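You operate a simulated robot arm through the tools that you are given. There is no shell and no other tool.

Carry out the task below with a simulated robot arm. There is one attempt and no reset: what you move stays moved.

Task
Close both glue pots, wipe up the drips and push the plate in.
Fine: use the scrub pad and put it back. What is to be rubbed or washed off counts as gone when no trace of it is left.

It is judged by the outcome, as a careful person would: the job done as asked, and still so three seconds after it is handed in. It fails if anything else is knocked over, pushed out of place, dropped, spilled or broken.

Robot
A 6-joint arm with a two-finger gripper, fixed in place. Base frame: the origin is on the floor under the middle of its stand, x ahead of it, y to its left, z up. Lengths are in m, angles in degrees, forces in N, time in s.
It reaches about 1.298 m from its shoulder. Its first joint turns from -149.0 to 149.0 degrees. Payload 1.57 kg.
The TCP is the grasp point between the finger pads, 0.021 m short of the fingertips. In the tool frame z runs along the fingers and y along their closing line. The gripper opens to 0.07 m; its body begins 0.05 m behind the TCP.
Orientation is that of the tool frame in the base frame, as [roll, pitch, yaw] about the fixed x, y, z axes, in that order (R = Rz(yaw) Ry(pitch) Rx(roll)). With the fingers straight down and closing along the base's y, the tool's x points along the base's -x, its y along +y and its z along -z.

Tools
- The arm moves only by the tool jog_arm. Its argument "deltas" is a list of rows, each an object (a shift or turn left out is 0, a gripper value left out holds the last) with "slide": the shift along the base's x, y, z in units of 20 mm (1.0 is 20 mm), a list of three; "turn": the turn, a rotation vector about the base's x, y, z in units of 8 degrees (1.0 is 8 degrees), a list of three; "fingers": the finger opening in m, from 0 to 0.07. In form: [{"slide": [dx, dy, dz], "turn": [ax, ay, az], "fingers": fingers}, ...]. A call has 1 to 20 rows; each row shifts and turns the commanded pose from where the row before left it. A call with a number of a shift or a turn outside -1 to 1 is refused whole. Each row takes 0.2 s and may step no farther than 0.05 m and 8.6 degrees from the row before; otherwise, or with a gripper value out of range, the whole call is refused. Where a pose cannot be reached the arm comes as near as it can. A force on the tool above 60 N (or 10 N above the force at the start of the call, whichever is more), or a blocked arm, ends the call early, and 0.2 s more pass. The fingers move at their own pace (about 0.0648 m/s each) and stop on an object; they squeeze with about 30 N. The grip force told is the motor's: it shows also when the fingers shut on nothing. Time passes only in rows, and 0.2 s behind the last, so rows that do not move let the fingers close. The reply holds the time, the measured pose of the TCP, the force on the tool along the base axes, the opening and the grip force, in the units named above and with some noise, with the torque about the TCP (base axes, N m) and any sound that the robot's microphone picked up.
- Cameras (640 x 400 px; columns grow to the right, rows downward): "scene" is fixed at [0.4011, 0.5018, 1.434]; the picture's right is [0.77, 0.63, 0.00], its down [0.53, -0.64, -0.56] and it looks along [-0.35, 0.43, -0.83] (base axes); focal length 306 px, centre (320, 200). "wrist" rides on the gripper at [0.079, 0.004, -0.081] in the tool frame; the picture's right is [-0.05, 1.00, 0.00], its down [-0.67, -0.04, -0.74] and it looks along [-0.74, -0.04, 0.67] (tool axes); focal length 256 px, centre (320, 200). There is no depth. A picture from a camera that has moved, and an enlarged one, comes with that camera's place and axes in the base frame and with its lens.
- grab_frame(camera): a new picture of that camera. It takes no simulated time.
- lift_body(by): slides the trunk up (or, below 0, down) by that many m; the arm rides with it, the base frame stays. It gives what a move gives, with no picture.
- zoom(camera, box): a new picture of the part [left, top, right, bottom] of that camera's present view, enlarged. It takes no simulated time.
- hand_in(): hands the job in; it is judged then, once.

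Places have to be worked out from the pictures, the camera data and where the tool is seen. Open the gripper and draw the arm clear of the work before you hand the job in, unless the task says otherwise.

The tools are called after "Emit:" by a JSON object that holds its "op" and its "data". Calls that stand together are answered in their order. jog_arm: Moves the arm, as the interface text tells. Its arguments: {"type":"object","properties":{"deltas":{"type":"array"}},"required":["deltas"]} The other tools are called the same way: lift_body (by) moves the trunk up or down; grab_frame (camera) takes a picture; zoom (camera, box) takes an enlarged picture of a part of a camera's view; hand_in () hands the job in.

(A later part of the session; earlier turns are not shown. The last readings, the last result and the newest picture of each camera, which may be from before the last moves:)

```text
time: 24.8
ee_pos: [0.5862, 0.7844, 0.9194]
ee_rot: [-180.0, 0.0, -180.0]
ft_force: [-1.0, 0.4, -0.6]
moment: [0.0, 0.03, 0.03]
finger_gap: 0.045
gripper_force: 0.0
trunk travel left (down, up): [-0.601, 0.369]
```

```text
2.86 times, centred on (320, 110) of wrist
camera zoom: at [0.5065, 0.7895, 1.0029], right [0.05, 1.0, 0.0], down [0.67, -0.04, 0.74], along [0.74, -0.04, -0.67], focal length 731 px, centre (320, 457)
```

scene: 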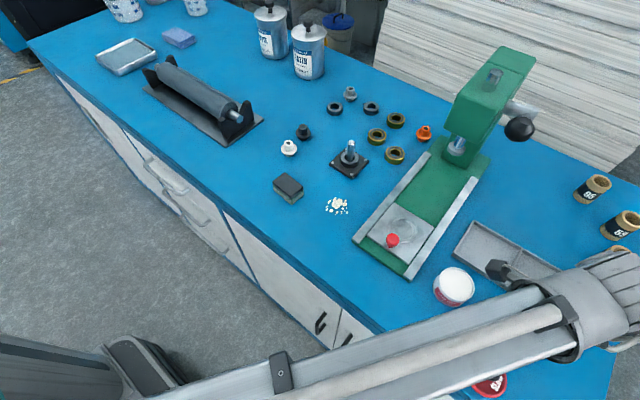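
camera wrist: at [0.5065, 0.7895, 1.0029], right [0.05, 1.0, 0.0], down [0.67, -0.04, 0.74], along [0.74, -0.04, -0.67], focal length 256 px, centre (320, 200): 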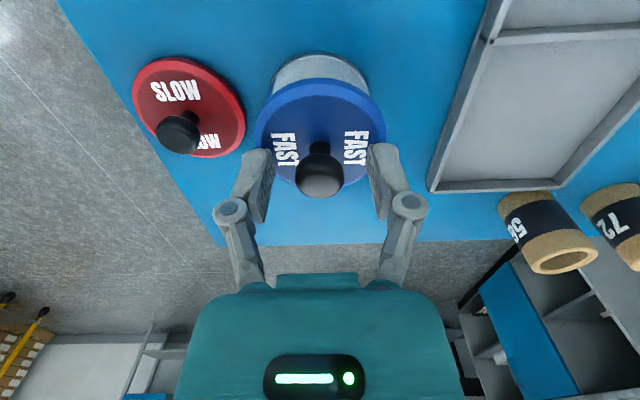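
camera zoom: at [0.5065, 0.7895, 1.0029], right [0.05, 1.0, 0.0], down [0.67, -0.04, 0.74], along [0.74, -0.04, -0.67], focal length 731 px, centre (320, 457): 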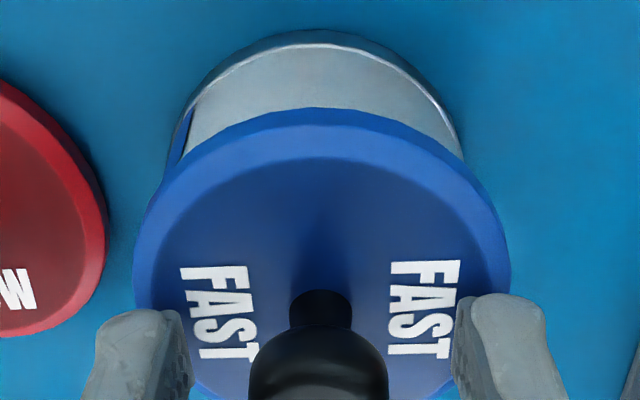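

The lid stayed put on release. I'll rise straight up and look at it from farther back to judge how level and centred it is.

Emit:
{"op": "lift_body", "data": {"by": 0.06}}

Emit:
{"op": "jog_arm", "data": {"deltas": [{"slide": [-1, 0, 0], "fingers": 0.06}, {"slide": [-1, 0, 0]}, {"slide": [-1, 0, 0]}, {"slide": [-1, 0, 0]}, {"slide": [-1, 0, 0]}, {}]}}

Emit:
{"op": "zoom", "data": {"camera": "wrist", "box": [260, 80, 380, 190]}}

Emit:
{"op": "zoom", "data": {"camera": "scene", "box": [430, 260, 590, 400]}}

```text
time: 25.8
ee_pos: [0.5854, 0.7856, 0.9803]
ee_rot: [180.0, 0.1, 180.0]
ft_force: [1.5, -0.1, 0.0]
moment: [-0.03, 0.01, 0.02]
finger_gap: 0.0453
gripper_force: 0.0
trunk travel left (down, up): [-0.661, 0.309]
```

```text
time: 27.2
ee_pos: [0.485, 0.7831, 0.98]
ee_rot: [-179.9, 0.0, -180.0]
ft_force: [0.9, -0.1, -0.4]
moment: [0.01, -0.03, 0.0]
finger_gap: 0.0603
gripper_force: 0.1
trunk travel left (down, up): [-0.661, 0.309]
```

```text
3.64 times, centred on (320, 135) of wrist
camera zoom: at [0.4066, 0.7887, 1.0629], right [0.05, 1.0, 0.0], down [0.67, -0.04, 0.74], along [0.74, -0.04, -0.67], focal length 931 px, centre (320, 436)
```

zoom: 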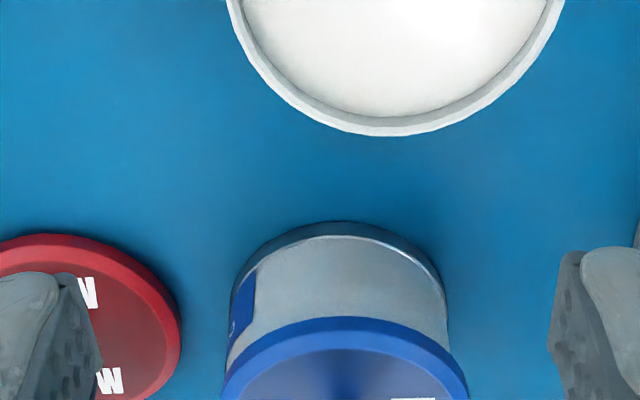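

```text
2.86 times, centred on (510, 330) of scene
camera zoom: at [0.4011, 0.5018, 1.434], right [0.77, 0.63, 0.0], down [0.53, -0.64, -0.56], along [-0.35, 0.43, -0.83], focal length 875 px, centre (-223, -171)
```

zoom: 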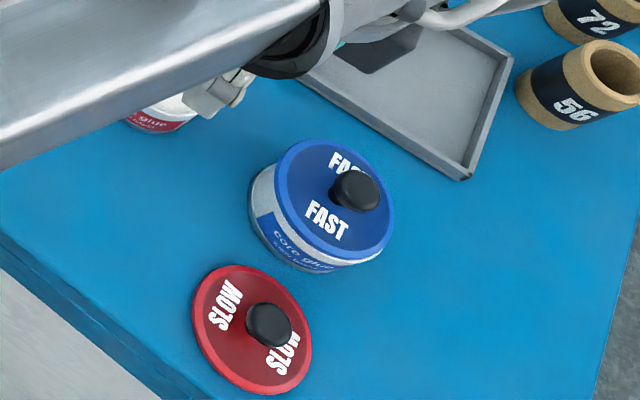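

Scene view now shows the blue lid on its pot. I'll zoom tight to judge centring and level, and also look from the wrist.

Emit:
{"op": "zoom", "data": {"camera": "scene", "box": [485, 300, 575, 365]}}

Emit:
{"op": "zoom", "data": {"camera": "wrist", "box": [270, 120, 370, 210]}}

```text
6.15 times, centred on (530, 332) of scene
camera zoom: at [0.4011, 0.5018, 1.434], right [0.77, 0.63, 0.0], down [0.53, -0.64, -0.56], along [-0.35, 0.43, -0.83], focal length 1886 px, centre (-972, -615)
```

zoom: 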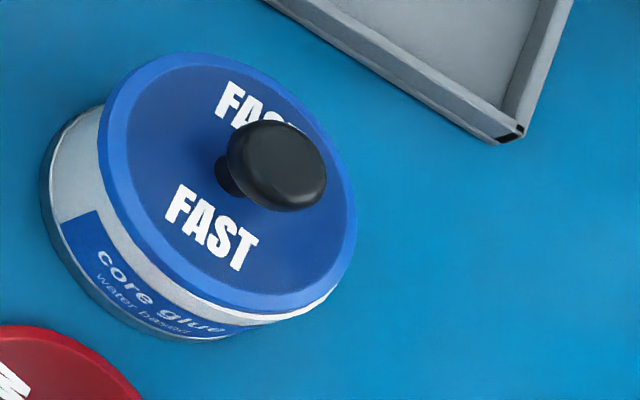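

```text
4.44 times, centred on (320, 165) of wrist
camera zoom: at [0.4066, 0.7887, 1.0629], right [0.05, 1.0, 0.0], down [0.67, -0.04, 0.74], along [0.74, -0.04, -0.67], focal length 1138 px, centre (320, 356)
```

zoom: 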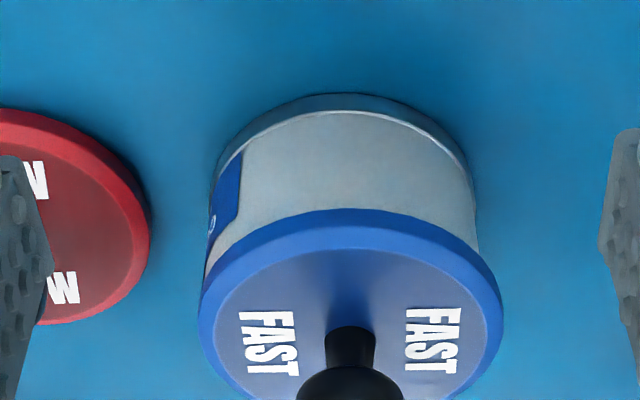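

A white sliver of rim seems to show at the lid's lower right in the scene view, so I'll zoom further to measure the offset.

Emit:
{"op": "zoom", "data": {"camera": "scene", "box": [510, 325, 550, 355]}}

Emit:
{"op": "zoom", "data": {"camera": "scene", "box": [490, 305, 540, 360]}}

```text
13.33 times, centred on (530, 340) of scene
camera zoom: at [0.4011, 0.5018, 1.434], right [0.77, 0.63, 0.0], down [0.53, -0.64, -0.56], along [-0.35, 0.43, -0.83], focal length 4085 px, centre (-2480, -1667)
```

zoom: 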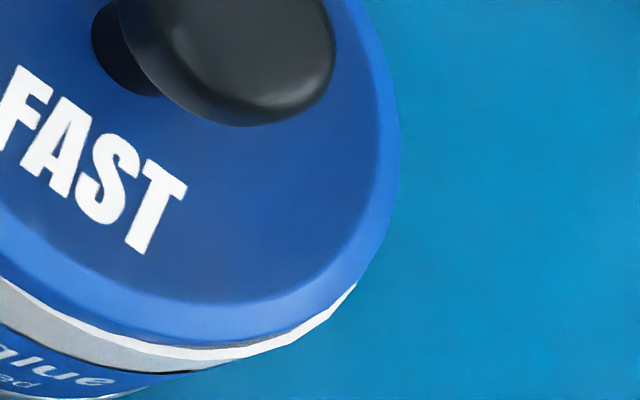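

```text
7.27 times, centred on (515, 332) of scene
camera zoom: at [0.4011, 0.5018, 1.434], right [0.77, 0.63, 0.0], down [0.53, -0.64, -0.56], along [-0.35, 0.43, -0.83], focal length 2228 px, centre (-1098, -764)
```

zoom: 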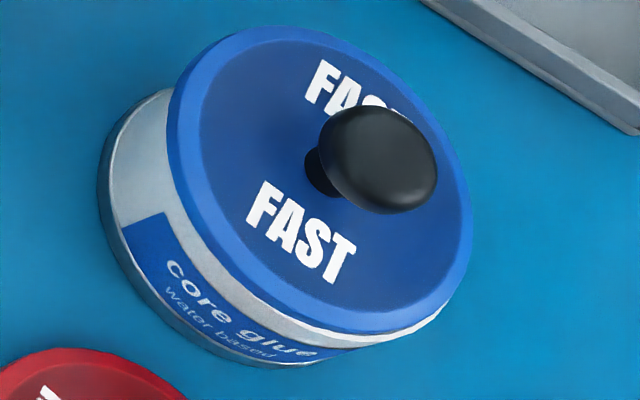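

The rim peeking out on the +x side tells me the lid sits about 3 mm too far toward −x (and about 1 mm toward +y). I'll go back, regrip the knob at the same spot, lift slightly and shift it.

Emit:
{"op": "jog_arm", "data": {"deltas": [{"slide": [1, 0, 0]}, {"slide": [1, 0, 0]}, {"slide": [1, 0, 0]}, {"slide": [1, 0, 0]}, {"slide": [1, 0, 0], "fingers": 0.045}, {}, {}]}}

Emit:
{"op": "lift_body", "data": {"by": -0.06}}

Emit:
{"op": "jog_arm", "data": {"deltas": [{"fingers": 0.03}, {"fingers": 0.0}, {}, {}, {}]}}

Emit:
{"op": "lift_body", "data": {"by": 0.004}}

Emit:
{"op": "jog_arm", "data": {"deltas": [{"slide": [0.15, -0.04, 0]}, {}]}}

Emit:
{"op": "zoom", "data": {"camera": "wrist", "box": [240, 40, 400, 180]}}

```text
time: 28.8
ee_pos: [0.5847, 0.7832, 0.9808]
ee_rot: [180.0, -0.1, -180.0]
ft_force: [0.2, 0.1, -0.2]
moment: [-0.02, -0.01, -0.02]
finger_gap: 0.045
gripper_force: 0.1
trunk travel left (down, up): [-0.661, 0.309]
```

```text
time: 29.8
ee_pos: [0.5855, 0.7837, 0.9194]
ee_rot: [180.0, -0.1, 180.0]
ft_force: [-0.2, 0.5, -0.4]
moment: [0.03, -0.02, 0.0]
finger_gap: 0.0449
gripper_force: 0.0
trunk travel left (down, up): [-0.601, 0.369]
```

```text
time: 31.0
ee_pos: [0.5853, 0.7833, 0.9202]
ee_rot: [180.0, 0.0, -180.0]
ft_force: [0.5, -0.2, 2.6]
moment: [-0.02, 0.0, 0.01]
finger_gap: 0.0189
gripper_force: 29.9
trunk travel left (down, up): [-0.601, 0.369]
```

```text
time: 31.5
ee_pos: [0.5848, 0.7834, 0.9242]
ee_rot: [-180.0, -0.1, 180.0]
ft_force: [-1.5, -0.8, 0.6]
moment: [0.01, 0.03, 0.01]
finger_gap: 0.0189
gripper_force: 30.0
trunk travel left (down, up): [-0.605, 0.365]
```

```text
time: 32.1
ee_pos: [0.5886, 0.7828, 0.9248]
ee_rot: [-180.0, 0.1, 179.9]
ft_force: [-0.4, 0.5, 1.0]
moment: [0.0, 0.02, -0.01]
finger_gap: 0.0188
gripper_force: 30.3
trunk travel left (down, up): [-0.605, 0.365]
```

```text
2.86 times, centred on (320, 110) of wrist
camera zoom: at [0.5094, 0.7879, 1.0068], right [0.05, 1.0, 0.0], down [0.67, -0.04, 0.74], along [0.74, -0.04, -0.67], focal length 731 px, centre (320, 457)
```

zoom: 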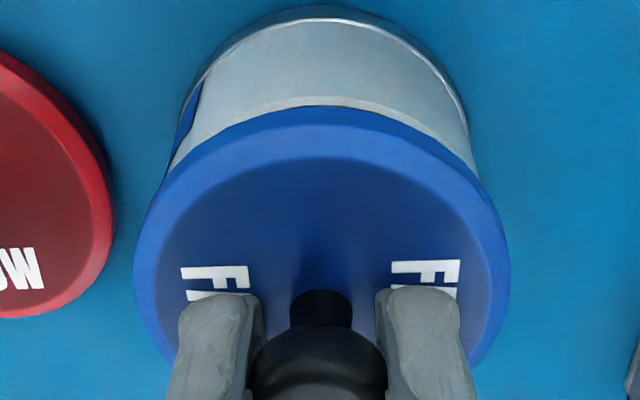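

The rim's near edge is now just visible under the lid, as expected for a lid shifted +x. Lowering again gently.

Emit:
{"op": "lift_body", "data": {"by": -0.003}}

Emit:
{"op": "lift_body", "data": {"by": -0.002}}

```text
time: 32.6
ee_pos: [0.5878, 0.783, 0.9205]
ee_rot: [-180.0, -0.1, -180.0]
ft_force: [-0.6, 0.0, -0.2]
moment: [0.01, -0.01, -0.01]
finger_gap: 0.0193
gripper_force: 30.1
trunk travel left (down, up): [-0.602, 0.368]
```

```text
time: 33.2
ee_pos: [0.5872, 0.7826, 0.9202]
ee_rot: [180.0, 0.1, -180.0]
ft_force: [2.2, 1.7, 8.5]
moment: [-0.04, -0.25, 0.07]
finger_gap: 0.0188
gripper_force: 29.8
trunk travel left (down, up): [-0.6, 0.37]
```

Contact now loads the +x/−y side, opposite to before, so the true centre lies between. I'll back off by about 1.2 mm in x and +0.6 mm in y and retry.

Emit:
{"op": "lift_body", "data": {"by": 0.002}}

Emit:
{"op": "jog_arm", "data": {"deltas": [{"slide": [-0.06, 0.03, 0]}, {}]}}

Emit:
{"op": "lift_body", "data": {"by": -0.003}}

```text
time: 33.7
ee_pos: [0.5877, 0.7821, 0.9215]
ee_rot: [179.9, 0.0, 179.9]
ft_force: [0.2, 0.0, -0.1]
moment: [0.01, -0.02, 0.0]
finger_gap: 0.0192
gripper_force: 30.0
trunk travel left (down, up): [-0.602, 0.368]
```

```text
time: 34.3
ee_pos: [0.5875, 0.7839, 0.9207]
ee_rot: [180.0, 0.0, 180.0]
ft_force: [-0.5, 0.2, -0.3]
moment: [0.0, -0.04, -0.02]
finger_gap: 0.0187
gripper_force: 30.0
trunk travel left (down, up): [-0.602, 0.368]
```

```text
time: 34.8
ee_pos: [0.5877, 0.7828, 0.9203]
ee_rot: [179.9, 0.1, -180.0]
ft_force: [4.6, 6.1, 19.8]
moment: [0.09, -0.32, -0.01]
finger_gap: 0.0191
gripper_force: 29.6
trunk travel left (down, up): [-0.599, 0.371]
```

Contact is now more central and flush at rim height, consistent with a flat-bottomed lid. I'll ease the load, nudge +1 mm in x, release and re-measure from the scene camera.

Emit:
{"op": "lift_body", "data": {"by": 0.003}}

Emit:
{"op": "jog_arm", "data": {"deltas": [{"slide": [0.05, 0, 0]}, {}]}}

Emit:
{"op": "lift_body", "data": {"by": -0.0018}}

Emit:
{"op": "jog_arm", "data": {"deltas": [{"fingers": 0.03}, {"fingers": 0.045}, {}, {}]}}

Emit:
{"op": "lift_body", "data": {"by": 0.06}}

Emit:
{"op": "jog_arm", "data": {"deltas": [{"slide": [-1, 0, 0]}, {"slide": [-1, 0, 0]}, {"slide": [-1, 0, 0]}, {"slide": [-1, 0, 0]}, {"slide": [-1, 0, 0], "fingers": 0.07}, {}]}}

Emit:
{"op": "zoom", "data": {"camera": "scene", "box": [490, 305, 540, 360]}}

Emit:
{"op": "zoom", "data": {"camera": "wrist", "box": [270, 120, 370, 210]}}

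```text
time: 35.3
ee_pos: [0.5858, 0.7836, 0.9204]
ee_rot: [179.9, 0.0, 180.0]
ft_force: [-0.1, -0.9, -0.2]
moment: [0.01, 0.02, 0.02]
finger_gap: 0.0188
gripper_force: 30.2
trunk travel left (down, up): [-0.602, 0.368]
```

```text
time: 35.9
ee_pos: [0.5873, 0.7835, 0.921]
ee_rot: [180.0, 0.0, 180.0]
ft_force: [0.8, -0.1, -0.1]
moment: [0.0, -0.02, 0.0]
finger_gap: 0.0189
gripper_force: 30.1
trunk travel left (down, up): [-0.602, 0.368]
```

```text
time: 36.5
ee_pos: [0.587, 0.7838, 0.9196]
ee_rot: [-180.0, 0.0, 180.0]
ft_force: [1.2, 0.4, 8.8]
moment: [0.25, -0.03, -0.04]
finger_gap: 0.019
gripper_force: 30.0
trunk travel left (down, up): [-0.6, 0.37]
```

```text
time: 37.5
ee_pos: [0.5884, 0.7841, 0.918]
ee_rot: [179.9, 0.0, -180.0]
ft_force: [0.6, -0.1, -0.5]
moment: [0.02, -0.03, -0.01]
finger_gap: 0.0448
gripper_force: 0.1
trunk travel left (down, up): [-0.6, 0.37]
```

```text
time: 38.5
ee_pos: [0.5864, 0.7835, 0.9789]
ee_rot: [-180.0, 0.0, 179.9]
ft_force: [0.3, -0.8, -0.4]
moment: [-0.01, 0.01, 0.02]
finger_gap: 0.045
gripper_force: 0.1
trunk travel left (down, up): [-0.66, 0.31]
```

```text
time: 39.9
ee_pos: [0.4888, 0.7848, 0.9792]
ee_rot: [180.0, -0.1, -180.0]
ft_force: [0.2, -0.4, -0.1]
moment: [-0.01, -0.04, 0.01]
finger_gap: 0.0698
gripper_force: 0.1
trunk travel left (down, up): [-0.66, 0.31]
```

```text
7.27 times, centred on (515, 332) of scene
camera zoom: at [0.4011, 0.5018, 1.434], right [0.77, 0.63, 0.0], down [0.53, -0.64, -0.56], along [-0.35, 0.43, -0.83], focal length 2228 px, centre (-1098, -764)
```

zoom: 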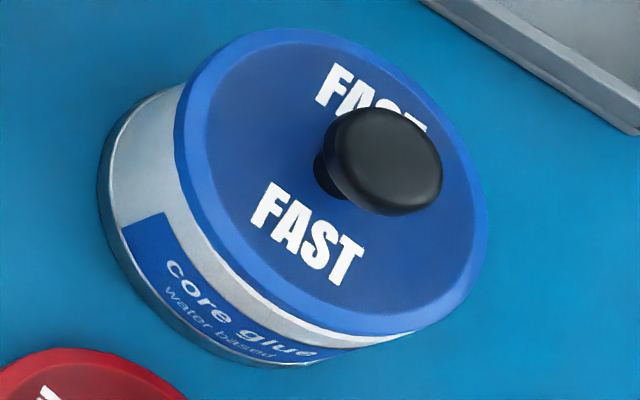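

```text
4.44 times, centred on (320, 165) of wrist
camera zoom: at [0.4098, 0.7895, 1.0621], right [0.05, 1.0, 0.0], down [0.67, -0.04, 0.75], along [0.74, -0.04, -0.67], focal length 1138 px, centre (320, 356)
```

zoom: 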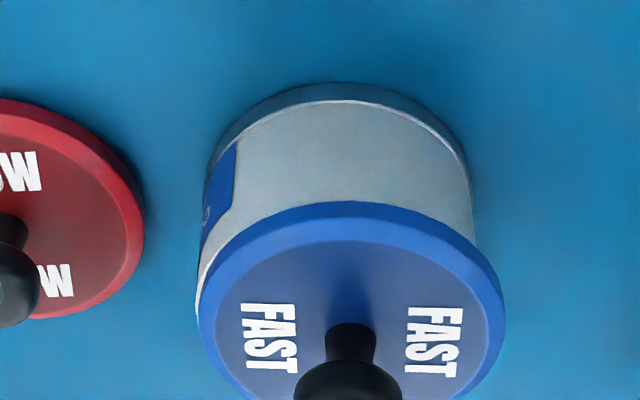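

The lid now sits roughly (−1, +1.6) mm off the pot's centre by both cameras. I'll regrip it, lift a few millimetres, and re-measure against the pot body before setting it down again.

Emit:
{"op": "jog_arm", "data": {"deltas": [{"slide": [1, 0, 0]}, {"slide": [1, 0, 0]}, {"slide": [1, 0, 0]}, {"slide": [1, 0, 0]}, {"slide": [1, 0, 0], "fingers": 0.045}, {}, {}]}}

Emit:
{"op": "lift_body", "data": {"by": -0.06}}

Emit:
{"op": "jog_arm", "data": {"deltas": [{"fingers": 0.03}, {"fingers": 0.0}, {}, {}, {}]}}

Emit:
{"op": "lift_body", "data": {"by": 0.004}}

Emit:
{"op": "jog_arm", "data": {"deltas": [{"slide": [0.05, -0.06, 0]}, {}]}}

Emit:
{"op": "zoom", "data": {"camera": "wrist", "box": [240, 40, 400, 180]}}

Emit:
{"op": "zoom", "data": {"camera": "wrist", "box": [250, 30, 390, 110]}}

```text
time: 41.5
ee_pos: [0.5866, 0.7852, 0.9797]
ee_rot: [-179.9, 0.0, 180.0]
ft_force: [0.0, 0.2, -0.3]
moment: [-0.01, -0.02, 0.02]
finger_gap: 0.0449
gripper_force: 0.1
trunk travel left (down, up): [-0.66, 0.31]
```

```text
time: 42.5
ee_pos: [0.5871, 0.7836, 0.9201]
ee_rot: [180.0, 0.0, -180.0]
ft_force: [0.5, 0.0, 0.2]
moment: [0.01, -0.01, -0.02]
finger_gap: 0.0448
gripper_force: 0.0
trunk travel left (down, up): [-0.6, 0.37]
```

```text
time: 43.6
ee_pos: [0.5879, 0.7852, 0.9197]
ee_rot: [-180.0, -0.1, 180.0]
ft_force: [-0.3, -2.1, 2.1]
moment: [0.01, 0.01, -0.01]
finger_gap: 0.0191
gripper_force: 30.0
trunk travel left (down, up): [-0.6, 0.37]
```

```text
time: 44.2
ee_pos: [0.5863, 0.7853, 0.9233]
ee_rot: [-179.9, -0.1, -179.9]
ft_force: [-0.5, 0.3, -0.3]
moment: [0.0, 0.03, 0.0]
finger_gap: 0.0189
gripper_force: 30.9
trunk travel left (down, up): [-0.604, 0.366]
```

```text
time: 44.8
ee_pos: [0.5883, 0.784, 0.9223]
ee_rot: [179.9, -0.1, -180.0]
ft_force: [0.4, -0.3, -0.9]
moment: [0.03, -0.03, 0.02]
finger_gap: 0.0188
gripper_force: 30.2
trunk travel left (down, up): [-0.604, 0.366]
```

```text
2.86 times, centred on (320, 110) of wrist
camera zoom: at [0.5095, 0.7883, 1.006], right [0.05, 1.0, 0.0], down [0.67, -0.04, 0.74], along [0.74, -0.04, -0.67], focal length 731 px, centre (320, 457)
```

zoom: 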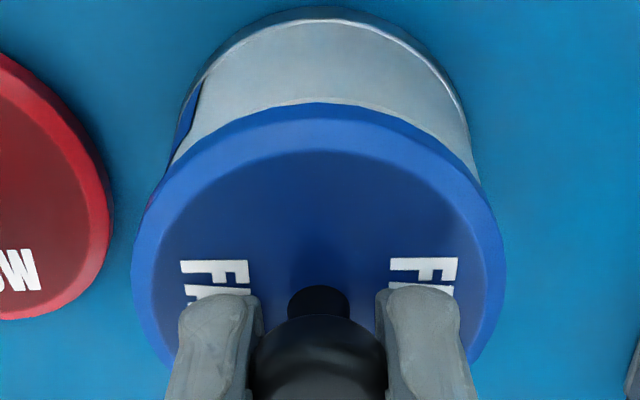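

```text
4.57 times, centred on (320, 70) of wrist
camera zoom: at [0.5095, 0.7883, 1.006], right [0.05, 1.0, 0.0], down [0.67, -0.04, 0.74], along [0.74, -0.04, -0.67], focal length 1170 px, centre (320, 794)
```

zoom: 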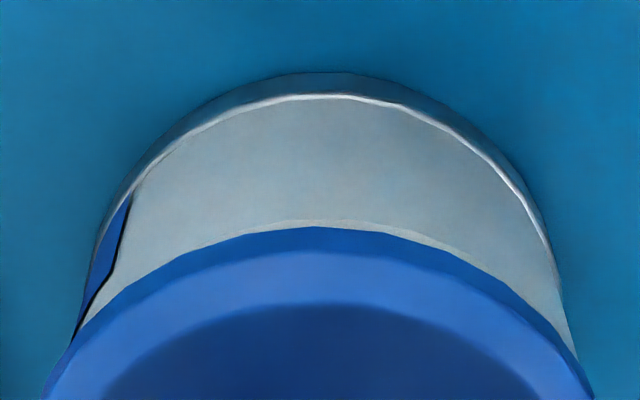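

Held like this, the lid and pot agree to within about half a millimetre in both directions. Lowering and releasing here.

Emit:
{"op": "lift_body", "data": {"by": -0.0035}}

Emit:
{"op": "jog_arm", "data": {"deltas": [{}, {"fingers": 0.03}, {"fingers": 0.045}, {}, {}]}}

Emit:
{"op": "lift_body", "data": {"by": 0.06}}

Emit:
{"op": "jog_arm", "data": {"deltas": [{"slide": [-1, 0, 0]}, {"slide": [-1, 0, 0]}, {"slide": [-1, 0, 0]}, {"slide": [-1, 0, 0]}, {"slide": [-1, 0, 0], "fingers": 0.07}, {}]}}

Emit:
{"op": "zoom", "data": {"camera": "scene", "box": [490, 305, 540, 360]}}

Emit:
{"op": "zoom", "data": {"camera": "wrist", "box": [270, 120, 370, 210]}}

```text
time: 45.3
ee_pos: [0.5883, 0.7835, 0.9204]
ee_rot: [179.9, 0.1, 180.0]
ft_force: [1.8, 4.9, 8.2]
moment: [-0.11, -0.01, 0.01]
finger_gap: 0.0188
gripper_force: 30.0
trunk travel left (down, up): [-0.601, 0.369]
```

```text
time: 46.5
ee_pos: [0.5877, 0.7835, 0.9198]
ee_rot: [179.9, 0.0, 180.0]
ft_force: [0.1, 0.3, 0.1]
moment: [0.01, -0.02, 0.01]
finger_gap: 0.0449
gripper_force: 0.0
trunk travel left (down, up): [-0.601, 0.369]
```

```text
time: 47.5
ee_pos: [0.5886, 0.7839, 0.9802]
ee_rot: [-179.9, -0.1, -180.0]
ft_force: [-0.4, -0.3, 0.5]
moment: [0.02, 0.02, 0.0]
finger_gap: 0.0451
gripper_force: 0.0
trunk travel left (down, up): [-0.661, 0.309]
```

```text
time: 48.9
ee_pos: [0.4882, 0.7849, 0.9792]
ee_rot: [-180.0, 0.1, 180.0]
ft_force: [0.1, -0.3, -0.1]
moment: [0.01, 0.02, 0.03]
finger_gap: 0.0699
gripper_force: 0.0
trunk travel left (down, up): [-0.661, 0.309]
```

```text
7.27 times, centred on (515, 332) of scene
camera zoom: at [0.4011, 0.5018, 1.434], right [0.77, 0.63, 0.0], down [0.53, -0.64, -0.56], along [-0.35, 0.43, -0.83], focal length 2228 px, centre (-1098, -764)
```

zoom: 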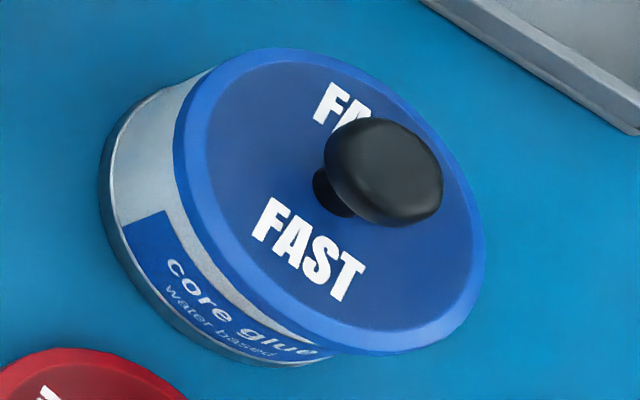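

```text
4.44 times, centred on (320, 165) of wrist
camera zoom: at [0.4092, 0.7895, 1.0626], right [0.05, 1.0, 0.0], down [0.67, -0.04, 0.75], along [0.74, -0.04, -0.67], focal length 1138 px, centre (320, 356)
```

zoom: 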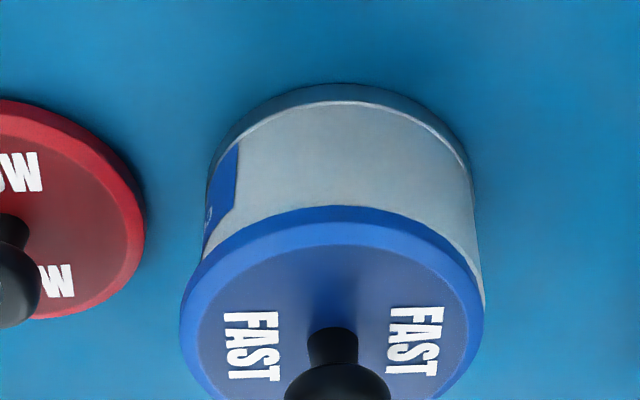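

The lid shifted about 2.5 mm toward −y on release, so I want to know whether it sits level. Zooming in closely.

Emit:
{"op": "zoom", "data": {"camera": "wrist", "box": [300, 155, 380, 215]}}

Emit:
{"op": "zoom", "data": {"camera": "scene", "box": [495, 325, 535, 360]}}

Emit:
{"op": "grab_frame", "data": {"camera": "wrist"}}

```text
6.67 times, centred on (340, 185) of wrist
camera zoom: at [0.4092, 0.7895, 1.0626], right [0.05, 1.0, 0.0], down [0.67, -0.04, 0.75], along [0.74, -0.04, -0.67], focal length 1707 px, centre (187, 300)
```

zoom: 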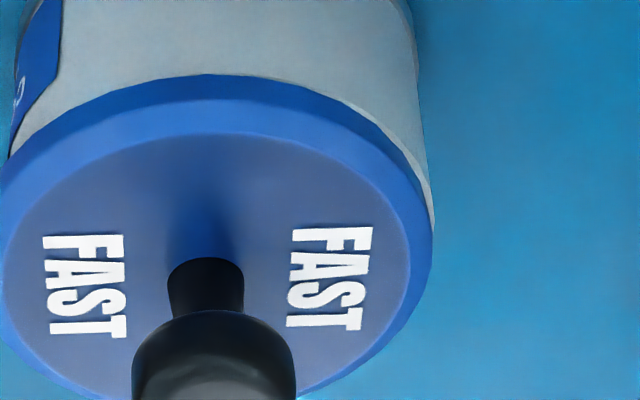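

```text
11.43 times, centred on (515, 342) of scene
camera zoom: at [0.4011, 0.5018, 1.434], right [0.77, 0.63, 0.0], down [0.53, -0.64, -0.56], along [-0.35, 0.43, -0.83], focal length 3502 px, centre (-1909, -1429)
```

zoom: 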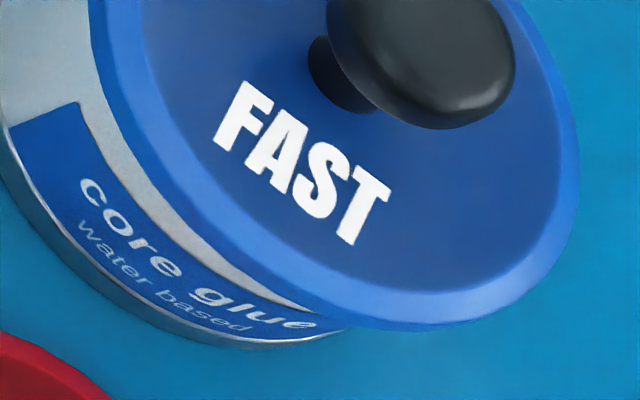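

```text
taken
camera wrist: at [0.4092, 0.7895, 1.0626], right [0.05, 1.0, 0.0], down [0.67, -0.04, 0.75], along [0.74, -0.04, -0.67], focal length 256 px, centre (320, 200)
```

wrist: 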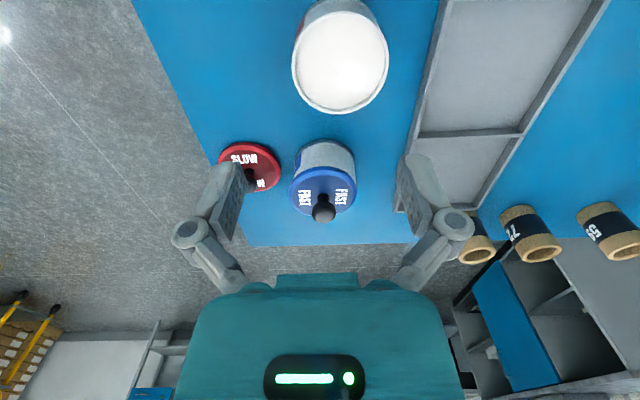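

I need a side view to judge whether it's level, so I'll swing to the near side (y≈0.6), looking along +y, and tilt the wrist camera toward horizontal.

Emit:
{"op": "jog_arm", "data": {"deltas": [{"slide": [0.4125, -0.771, 0], "turn": [0, 0, 0.9375]}, {"slide": [0.4125, -0.771, 0], "turn": [0, 0, 0.9375]}, {"slide": [0.4125, -0.771, 0], "turn": [0, 0, 0.9375]}, {"slide": [0.4125, -0.771, 0], "turn": [0, 0, 0.9375]}, {"slide": [0.4125, -0.771, 0], "turn": [0, 0, 0.9375]}, {"slide": [0.4125, -0.771, 0], "turn": [0, 0, 0.9375]}, {"slide": [0.4125, -0.771, 0], "turn": [0, 0, 0.9375]}, {"slide": [0.4125, -0.771, 0], "turn": [0, 0, 0.9375]}, {"slide": [0.4125, -0.771, 0], "turn": [0, 0, 0.9375]}, {"slide": [0.4125, -0.771, 0], "turn": [0, 0, 0.9375]}, {"slide": [0.4125, -0.771, 0], "turn": [0, 0, 0.9375]}, {"slide": [0.4125, -0.771, 0], "turn": [0, 0, 0.9375]}, {}]}}

Emit:
{"op": "jog_arm", "data": {"deltas": [{"turn": [0.9375, 0, 0]}, {"turn": [0.9375, 0, 0]}, {"turn": [0.9375, 0, 0]}, {"turn": [0.9375, 0, 0]}, {}]}}

Emit:
{"op": "grab_frame", "data": {"camera": "wrist"}}

```text
time: 51.7
ee_pos: [0.5862, 0.5977, 0.9801]
ee_rot: [-180.0, 0.0, -90.0]
ft_force: [-0.2, 1.3, -0.1]
moment: [0.0, -0.02, -0.02]
finger_gap: 0.0699
gripper_force: 0.1
trunk travel left (down, up): [-0.661, 0.309]
```

```text
time: 52.9
ee_pos: [0.5866, 0.599, 1.0046]
ee_rot: [179.9, 30.0, -90.0]
ft_force: [-0.1, 0.1, 0.9]
moment: [-0.01, 0.01, 0.0]
finger_gap: 0.0699
gripper_force: 0.1
out of reach, approached as far as the arm can: row 2, 3, 4
trunk travel left (down, up): [-0.661, 0.309]
```

```text
taken
camera wrist: at [0.5827, 0.4901, 1.037], right [-1.0, 0.05, 0.03], down [0.04, 0.2, 0.98], along [0.04, 0.98, -0.2], focal length 256 px, centre (320, 200)
```

wrist: 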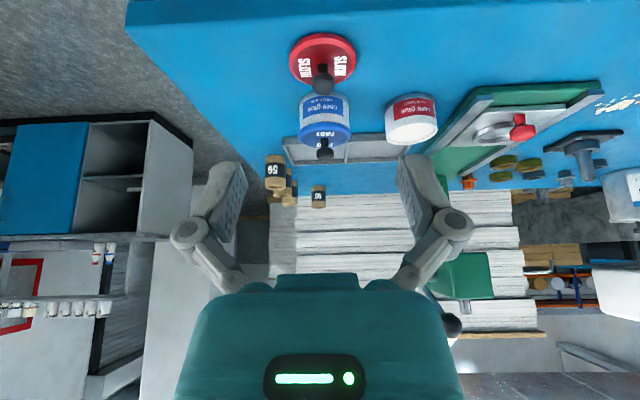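

Tilting works (TCP rises about 2.5 cm at 30°). Zooming on the pot from this side view.

Emit:
{"op": "zoom", "data": {"camera": "wrist", "box": [280, 75, 370, 165]}}

Emit:
{"op": "lift_body", "data": {"by": -0.08}}

Emit:
{"op": "grab_frame", "data": {"camera": "wrist"}}

```text
4.44 times, centred on (325, 120) of wrist
camera zoom: at [0.5827, 0.4901, 1.037], right [-1.0, 0.05, 0.03], down [0.04, 0.2, 0.98], along [0.04, 0.98, -0.2], focal length 1138 px, centre (298, 556)
```

zoom: 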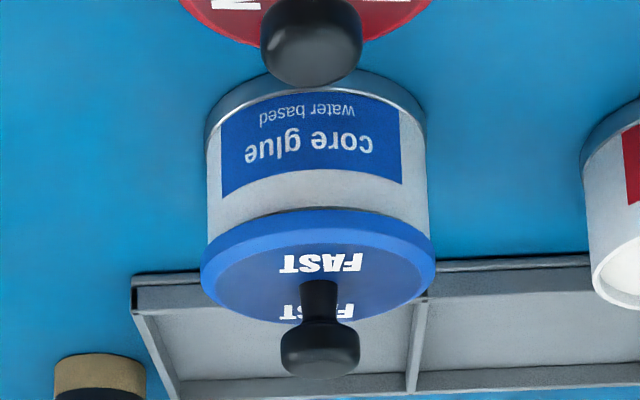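

```text
time: 54.1
ee_pos: [0.5867, 0.5999, 0.9237]
ee_rot: [179.9, 30.0, -90.0]
ft_force: [-0.3, -0.6, 0.8]
moment: [0.0, 0.0, 0.0]
finger_gap: 0.07
gripper_force: 0.1
trunk travel left (down, up): [-0.581, 0.389]
```

```text
taken
camera wrist: at [0.5825, 0.4901, 0.9571], right [-1.0, 0.05, 0.03], down [0.04, 0.21, 0.98], along [0.04, 0.98, -0.21], focal length 256 px, centre (320, 200)
```

wrist: 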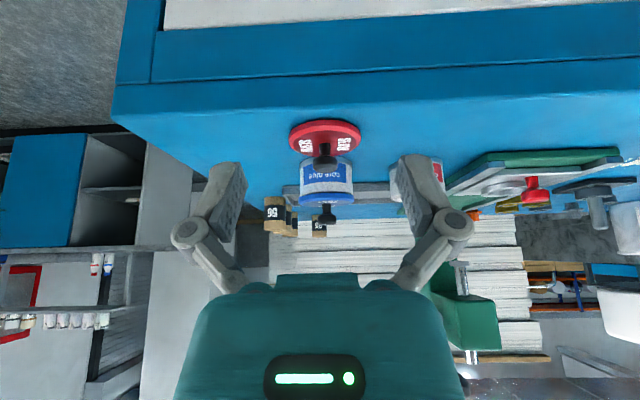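

Now a low-angle view; zooming on the lid/rim interface.

Emit:
{"op": "zoom", "data": {"camera": "wrist", "box": [285, 140, 375, 235]}}

Emit:
{"op": "zoom", "data": {"camera": "wrist", "box": [295, 180, 360, 225]}}

```text
4.21 times, centred on (330, 188) of wrist
camera zoom: at [0.5825, 0.4901, 0.9571], right [-1.0, 0.05, 0.03], down [0.04, 0.21, 0.98], along [0.04, 0.98, -0.21], focal length 1078 px, centre (278, 253)
```

zoom: 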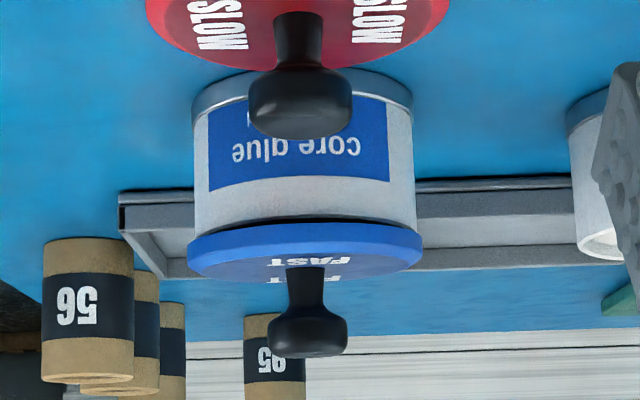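

```text
8.89 times, centred on (328, 202) of wrist
camera zoom: at [0.5825, 0.4901, 0.9571], right [-1.0, 0.05, 0.03], down [0.04, 0.21, 0.98], along [0.04, 0.98, -0.21], focal length 2276 px, centre (253, 178)
```

zoom: 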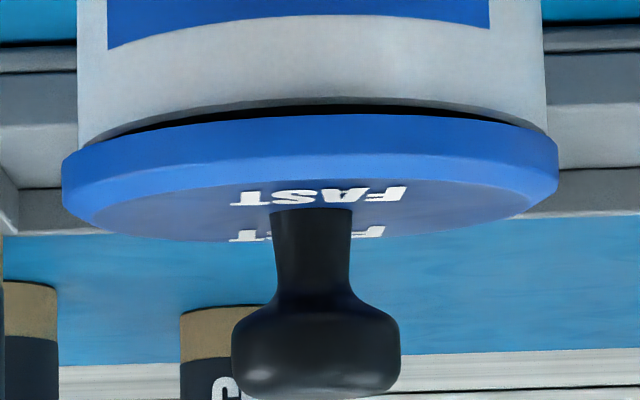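

Now it's clear: the lid has a plug underneath and sits tilted, with its near (−y) side up on the rim and a dark gap beneath; x is aligned. So it must shift roughly 2–3 mm toward +y and will then drop in. I'll return above it in the y-closing orientation.

Emit:
{"op": "lift_body", "data": {"by": 0.08}}

Emit:
{"op": "jog_arm", "data": {"deltas": [{"turn": [-0.9375, 0, 0]}, {"turn": [-0.9375, 0, 0]}, {"turn": [-0.9375, 0, 0]}, {"turn": [-0.9375, 0, 0]}, {}]}}

Emit:
{"op": "jog_arm", "data": {"deltas": [{"slide": [0, 0.78, 0], "turn": [0, 0, -0.9375]}, {"slide": [0, 0.78, 0], "turn": [0, 0, -0.9375]}, {"slide": [0, 0.78, 0], "turn": [0, 0, -0.9375]}, {"slide": [0, 0.78, 0], "turn": [0, 0, -0.9375]}, {"slide": [0, 0.78, 0], "turn": [0, 0, -0.9375]}, {"slide": [0, 0.78, 0], "turn": [0, 0, -0.9375]}, {"slide": [0, 0.78, 0], "turn": [0, 0, -0.9375]}, {"slide": [0, 0.78, 0], "turn": [0, 0, -0.9375]}, {"slide": [0, 0.78, 0], "turn": [0, 0, -0.9375]}, {"slide": [0, 0.78, 0], "turn": [0, 0, -0.9375]}, {"slide": [0, 0.78, 0], "turn": [0, 0, -0.9375]}, {"slide": [0, 0.78, 0], "turn": [0, 0, -0.9375], "fingers": 0.05}, {}]}}

Emit:
{"op": "grab_frame", "data": {"camera": "wrist"}}

```text
time: 55.2
ee_pos: [0.5861, 0.5972, 1.0038]
ee_rot: [180.0, 30.0, -90.0]
ft_force: [-0.8, 0.4, -0.4]
moment: [0.01, -0.03, -0.01]
finger_gap: 0.0702
gripper_force: 0.1
trunk travel left (down, up): [-0.661, 0.309]
```

```text
time: 56.5
ee_pos: [0.587, 0.5981, 0.9792]
ee_rot: [-179.9, -0.2, -90.0]
ft_force: [-0.1, 0.8, 0.4]
moment: [-0.02, 0.01, 0.01]
finger_gap: 0.07
gripper_force: 0.1
out of reach, approached as far as the arm can: row 1, 2, 3
trunk travel left (down, up): [-0.661, 0.309]
```

```text
time: 59.2
ee_pos: [0.5859, 0.7849, 0.981]
ee_rot: [-180.0, 0.0, 179.9]
ft_force: [0.5, 0.7, -0.6]
moment: [0.02, 0.04, -0.01]
finger_gap: 0.05
gripper_force: 0.1
trunk travel left (down, up): [-0.661, 0.309]
```

```text
taken
camera wrist: at [0.5068, 0.7903, 1.0626], right [0.06, 1.0, 0.0], down [0.67, -0.04, 0.74], along [0.74, -0.04, -0.67], focal length 256 px, centre (320, 200)
```

wrist: 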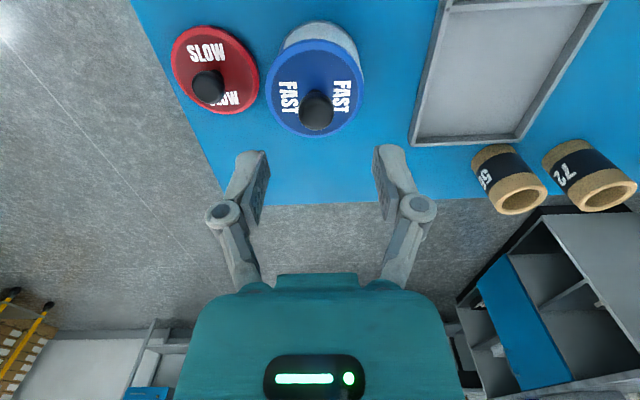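

The knob is about 2.6 mm toward −y from the gripper axis, which sits near the pot's centre. I'll lower and close, which pulls the knob to the axis, then open and look.

Emit:
{"op": "lift_body", "data": {"by": -0.06}}

Emit:
{"op": "jog_arm", "data": {"deltas": [{"fingers": 0.035}, {"fingers": 0.03}, {"fingers": 0.026}, {"fingers": 0.022}, {}, {}]}}

Emit:
{"op": "zoom", "data": {"camera": "wrist", "box": [240, 40, 400, 180]}}

```text
time: 60.2
ee_pos: [0.5846, 0.785, 0.9194]
ee_rot: [179.9, 0.0, 180.0]
ft_force: [-0.1, -0.2, 0.5]
moment: [0.02, 0.03, -0.01]
finger_gap: 0.05
gripper_force: 0.2
trunk travel left (down, up): [-0.601, 0.369]
```

```text
time: 61.6
ee_pos: [0.5855, 0.7851, 0.9184]
ee_rot: [-180.0, -0.1, -180.0]
ft_force: [0.5, -0.5, 0.1]
moment: [0.01, 0.02, -0.01]
finger_gap: 0.0223
gripper_force: 0.2
trunk travel left (down, up): [-0.601, 0.369]
```

```text
2.86 times, centred on (320, 110) of wrist
camera zoom: at [0.5067, 0.7899, 1.0027], right [0.05, 1.0, 0.0], down [0.67, -0.04, 0.74], along [0.74, -0.04, -0.67], focal length 731 px, centre (320, 457)
```

zoom: 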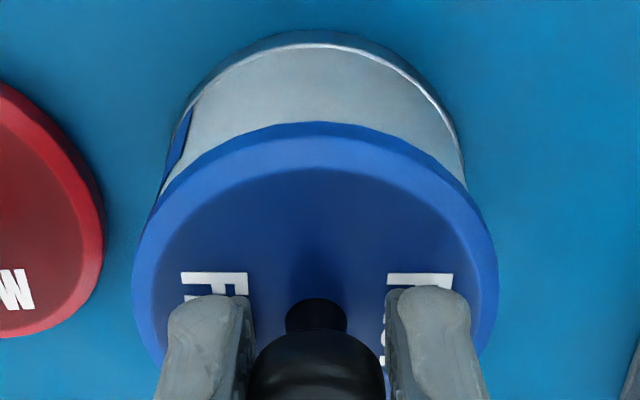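

The lid now looks smaller and lower in the picture, as if it dropped about 4 mm into the pot. I'll open, rise, and check from the side again.

Emit:
{"op": "jog_arm", "data": {"deltas": [{"fingers": 0.035}, {"fingers": 0.05}, {}]}}

Emit:
{"op": "lift_body", "data": {"by": 0.06}}

Emit:
{"op": "jog_arm", "data": {"deltas": [{"slide": [0, -0.771, 0], "turn": [0, 0, 0.9375]}, {"slide": [0, -0.771, 0], "turn": [0, 0, 0.9375]}, {"slide": [0, -0.771, 0], "turn": [0, 0, 0.9375]}, {"slide": [0, -0.771, 0], "turn": [0, 0, 0.9375]}, {"slide": [0, -0.771, 0], "turn": [0, 0, 0.9375]}, {"slide": [0, -0.771, 0], "turn": [0, 0, 0.9375]}, {"slide": [0, -0.771, 0], "turn": [0, 0, 0.9375]}, {"slide": [0, -0.771, 0], "turn": [0, 0, 0.9375]}, {"slide": [0, -0.771, 0], "turn": [0, 0, 0.9375]}, {"slide": [0, -0.771, 0], "turn": [0, 0, 0.9375]}, {"slide": [0, -0.771, 0], "turn": [0, 0, 0.9375]}, {"slide": [0, -0.771, 0], "turn": [0, 0, 0.9375], "fingers": 0.07}, {"turn": [0.9375, 0, 0]}, {"turn": [0.9375, 0, 0]}, {"turn": [0.9375, 0, 0]}, {"turn": [0.9375, 0, 0]}, {}]}}

Emit:
{"op": "lift_body", "data": {"by": -0.07}}

Emit:
{"op": "zoom", "data": {"camera": "wrist", "box": [295, 180, 360, 225]}}

Emit:
{"op": "zoom", "data": {"camera": "wrist", "box": [280, 110, 460, 230]}}

Emit:
{"op": "zoom", "data": {"camera": "scene", "box": [420, 260, 560, 400]}}

```text
time: 62.5
ee_pos: [0.5852, 0.785, 0.9193]
ee_rot: [-179.9, 0.0, -179.9]
ft_force: [-0.4, -0.7, 0.4]
moment: [-0.01, 0.02, -0.03]
finger_gap: 0.0499
gripper_force: 0.0
trunk travel left (down, up): [-0.601, 0.369]
heard: snap
```

```text
time: 63.5
ee_pos: [0.5851, 0.7847, 0.98]
ee_rot: [179.9, 0.0, 180.0]
ft_force: [-0.2, 0.0, -0.9]
moment: [0.01, -0.01, -0.01]
finger_gap: 0.0503
gripper_force: 0.1
trunk travel left (down, up): [-0.661, 0.309]
```

```text
time: 67.0
ee_pos: [0.5854, 0.6, 1.0052]
ee_rot: [-180.0, 30.0, -90.0]
ft_force: [0.5, -0.8, 0.7]
moment: [0.03, 0.01, 0.0]
finger_gap: 0.0701
gripper_force: 0.0
out of reach, approached as far as the arm can: row 14, 15, 16
trunk travel left (down, up): [-0.661, 0.309]
```

```text
time: 68.1
ee_pos: [0.5861, 0.5999, 0.9348]
ee_rot: [179.9, 29.8, -90.0]
ft_force: [0.3, -0.4, 0.7]
moment: [0.02, 0.01, 0.02]
finger_gap: 0.07
gripper_force: 0.0
trunk travel left (down, up): [-0.591, 0.379]
```

```text
8.89 times, centred on (328, 202) of wrist
camera zoom: at [0.5823, 0.4916, 0.9671], right [-1.0, 0.05, 0.03], down [0.04, 0.21, 0.98], along [0.04, 0.98, -0.21], focal length 2276 px, centre (253, 178)
```

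zoom: 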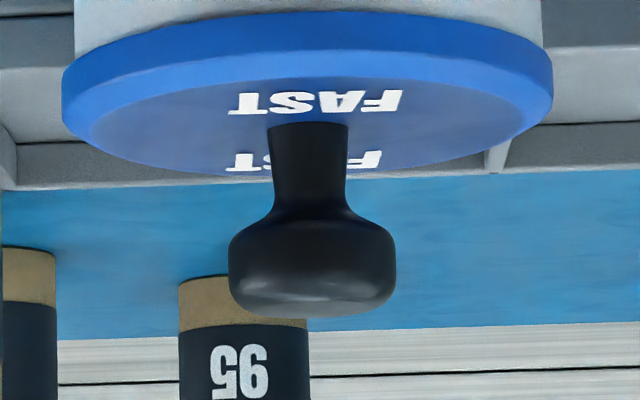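

```text
3.33 times, centred on (370, 170) of wrist
camera zoom: at [0.5823, 0.4916, 0.9671], right [-1.0, 0.05, 0.03], down [0.04, 0.21, 0.98], along [0.04, 0.98, -0.21], focal length 853 px, centre (153, 300)
```

zoom: 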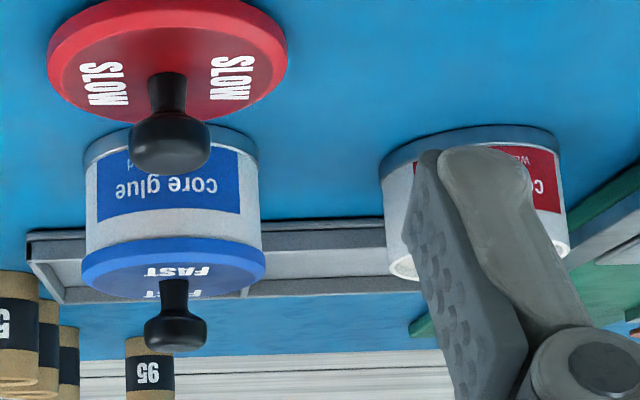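

```text
2.86 times, centred on (490, 330) of scene
camera zoom: at [0.4011, 0.5018, 1.434], right [0.77, 0.63, 0.0], down [0.53, -0.64, -0.56], along [-0.35, 0.43, -0.83], focal length 875 px, centre (-166, -171)
```

zoom: 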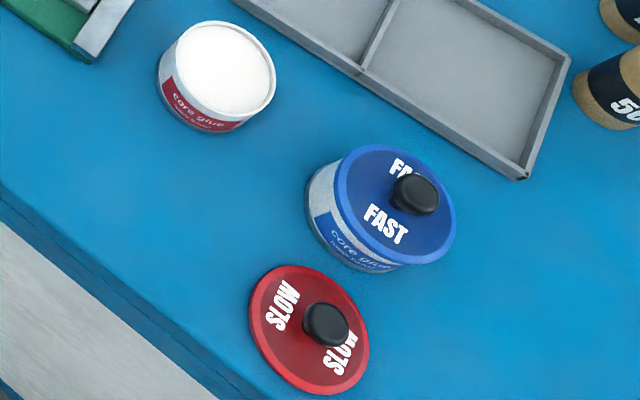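

I heard a snap, and the lid is now flush on the blue pot with no gap. Next is the red lid: I'll rise, straighten the gripper and move above its knob at (0.5865, 0.708).

Emit:
{"op": "lift_body", "data": {"by": 0.07}}

Emit:
{"op": "jog_arm", "data": {"deltas": [{"turn": [-0.9375, 0, 0]}, {"turn": [-0.9375, 0, 0]}, {"turn": [-0.9375, 0, 0]}, {"turn": [-0.9375, 0, 0]}, {"slide": [0, 0.9, 0]}, {"slide": [0, 0.9, 0]}, {"slide": [0, 0.9, 0]}, {"slide": [0, 0.9, 0]}, {"slide": [0, 0.9, 0]}, {"slide": [0, 0.9, 0]}, {}]}}

Emit:
{"op": "grab_frame", "data": {"camera": "wrist"}}

Emit:
{"op": "zoom", "data": {"camera": "wrist", "box": [260, 0, 380, 120]}}

```text
time: 69.2
ee_pos: [0.5845, 0.6005, 1.0036]
ee_rot: [-180.0, 30.0, -90.0]
ft_force: [0.5, 0.3, -0.6]
moment: [0.05, 0.01, 0.01]
finger_gap: 0.07
gripper_force: 0.0
trunk travel left (down, up): [-0.661, 0.309]
```

```text
time: 71.6
ee_pos: [0.5856, 0.7085, 0.9791]
ee_rot: [180.0, -0.1, -90.1]
ft_force: [0.2, 0.2, -0.9]
moment: [0.0, -0.02, 0.01]
finger_gap: 0.0701
gripper_force: 0.0
out of reach, approached as far as the arm can: row 1, 2, 3
trunk travel left (down, up): [-0.661, 0.309]
```

```text
taken
camera wrist: at [0.5831, 0.6308, 1.0627], right [-1.0, 0.05, 0.0], down [0.04, 0.67, 0.74], along [0.04, 0.74, -0.67], focal length 256 px, centre (320, 200)
```

wrist: 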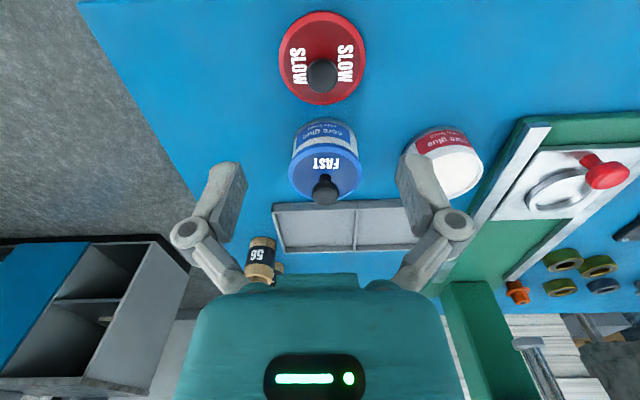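

```text
3.33 times, centred on (320, 60) of wrist
camera zoom: at [0.5831, 0.6308, 1.0627], right [-1.0, 0.05, 0.0], down [0.04, 0.67, 0.74], along [0.04, 0.74, -0.67], focal length 853 px, centre (320, 667)
```

zoom: 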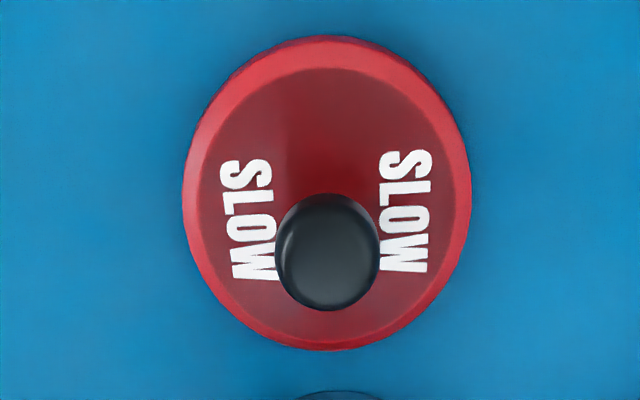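

The knob is about 1.5 mm toward −x and 1.9 mm toward −y from the axis. I'll correct that, lower to grasp height, and close.

Emit:
{"op": "jog_arm", "data": {"deltas": [{"slide": [-0.075, -0.095, 0]}, {}]}}

Emit:
{"op": "lift_body", "data": {"by": -0.1}}

Emit:
{"op": "zoom", "data": {"camera": "wrist", "box": [220, 60, 420, 220]}}

```text
time: 72.2
ee_pos: [0.5845, 0.7054, 0.9806]
ee_rot: [180.0, -0.1, -90.0]
ft_force: [0.5, 0.1, -0.7]
moment: [0.01, -0.01, -0.01]
finger_gap: 0.07
gripper_force: 0.0
trunk travel left (down, up): [-0.661, 0.309]
```

```text
time: 73.5
ee_pos: [0.5847, 0.7062, 0.8786]
ee_rot: [-180.0, -0.2, -90.0]
ft_force: [0.1, -0.4, 0.4]
moment: [-0.02, 0.02, 0.04]
finger_gap: 0.07
gripper_force: 0.2
trunk travel left (down, up): [-0.561, 0.409]
```

```text
2.50 times, centred on (320, 140) of wrist
camera zoom: at [0.5815, 0.6282, 0.9628], right [-1.0, 0.05, 0.0], down [0.04, 0.67, 0.74], along [0.04, 0.74, -0.67], focal length 640 px, centre (320, 350)
```

zoom: 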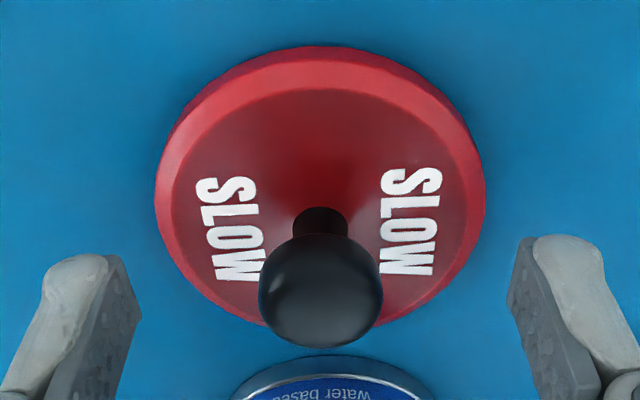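

Centred on the knob; closing and lifting.

Emit:
{"op": "jog_arm", "data": {"deltas": [{"fingers": 0.04}, {"fingers": 0.025}, {"fingers": 0.0}, {}, {}, {}]}}

Emit:
{"op": "lift_body", "data": {"by": 0.015}}

Emit:
{"op": "lift_body", "data": {"by": 0.065}}

Emit:
{"op": "grab_frame", "data": {"camera": "wrist"}}

```text
time: 74.9
ee_pos: [0.5854, 0.7052, 0.8806]
ee_rot: [-180.0, -0.2, -90.0]
ft_force: [1.0, 0.3, 5.4]
moment: [-0.03, -0.01, 0.03]
finger_gap: 0.0188
gripper_force: 30.0
trunk travel left (down, up): [-0.561, 0.409]
```

```text
time: 75.6
ee_pos: [0.5856, 0.707, 0.8946]
ee_rot: [179.9, 0.0, -89.9]
ft_force: [0.0, -0.6, -0.9]
moment: [-0.03, 0.02, -0.04]
finger_gap: 0.0187
gripper_force: 30.0
trunk travel left (down, up): [-0.576, 0.394]
```

```text
time: 76.6
ee_pos: [0.5861, 0.7071, 0.9577]
ee_rot: [-180.0, 0.0, -90.0]
ft_force: [-0.3, 0.1, -0.5]
moment: [0.0, 0.03, 0.02]
finger_gap: 0.0188
gripper_force: 30.3
trunk travel left (down, up): [-0.641, 0.329]
```

```text
taken
camera wrist: at [0.5816, 0.6284, 1.0426], right [-1.0, 0.05, 0.0], down [0.04, 0.67, 0.74], along [0.04, 0.74, -0.67], focal length 256 px, centre (320, 200)
```

wrist: 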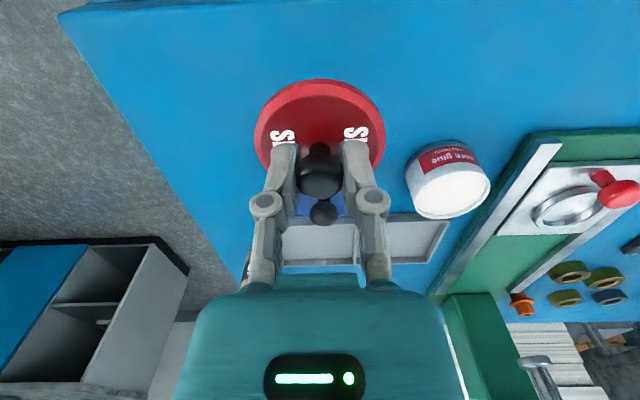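

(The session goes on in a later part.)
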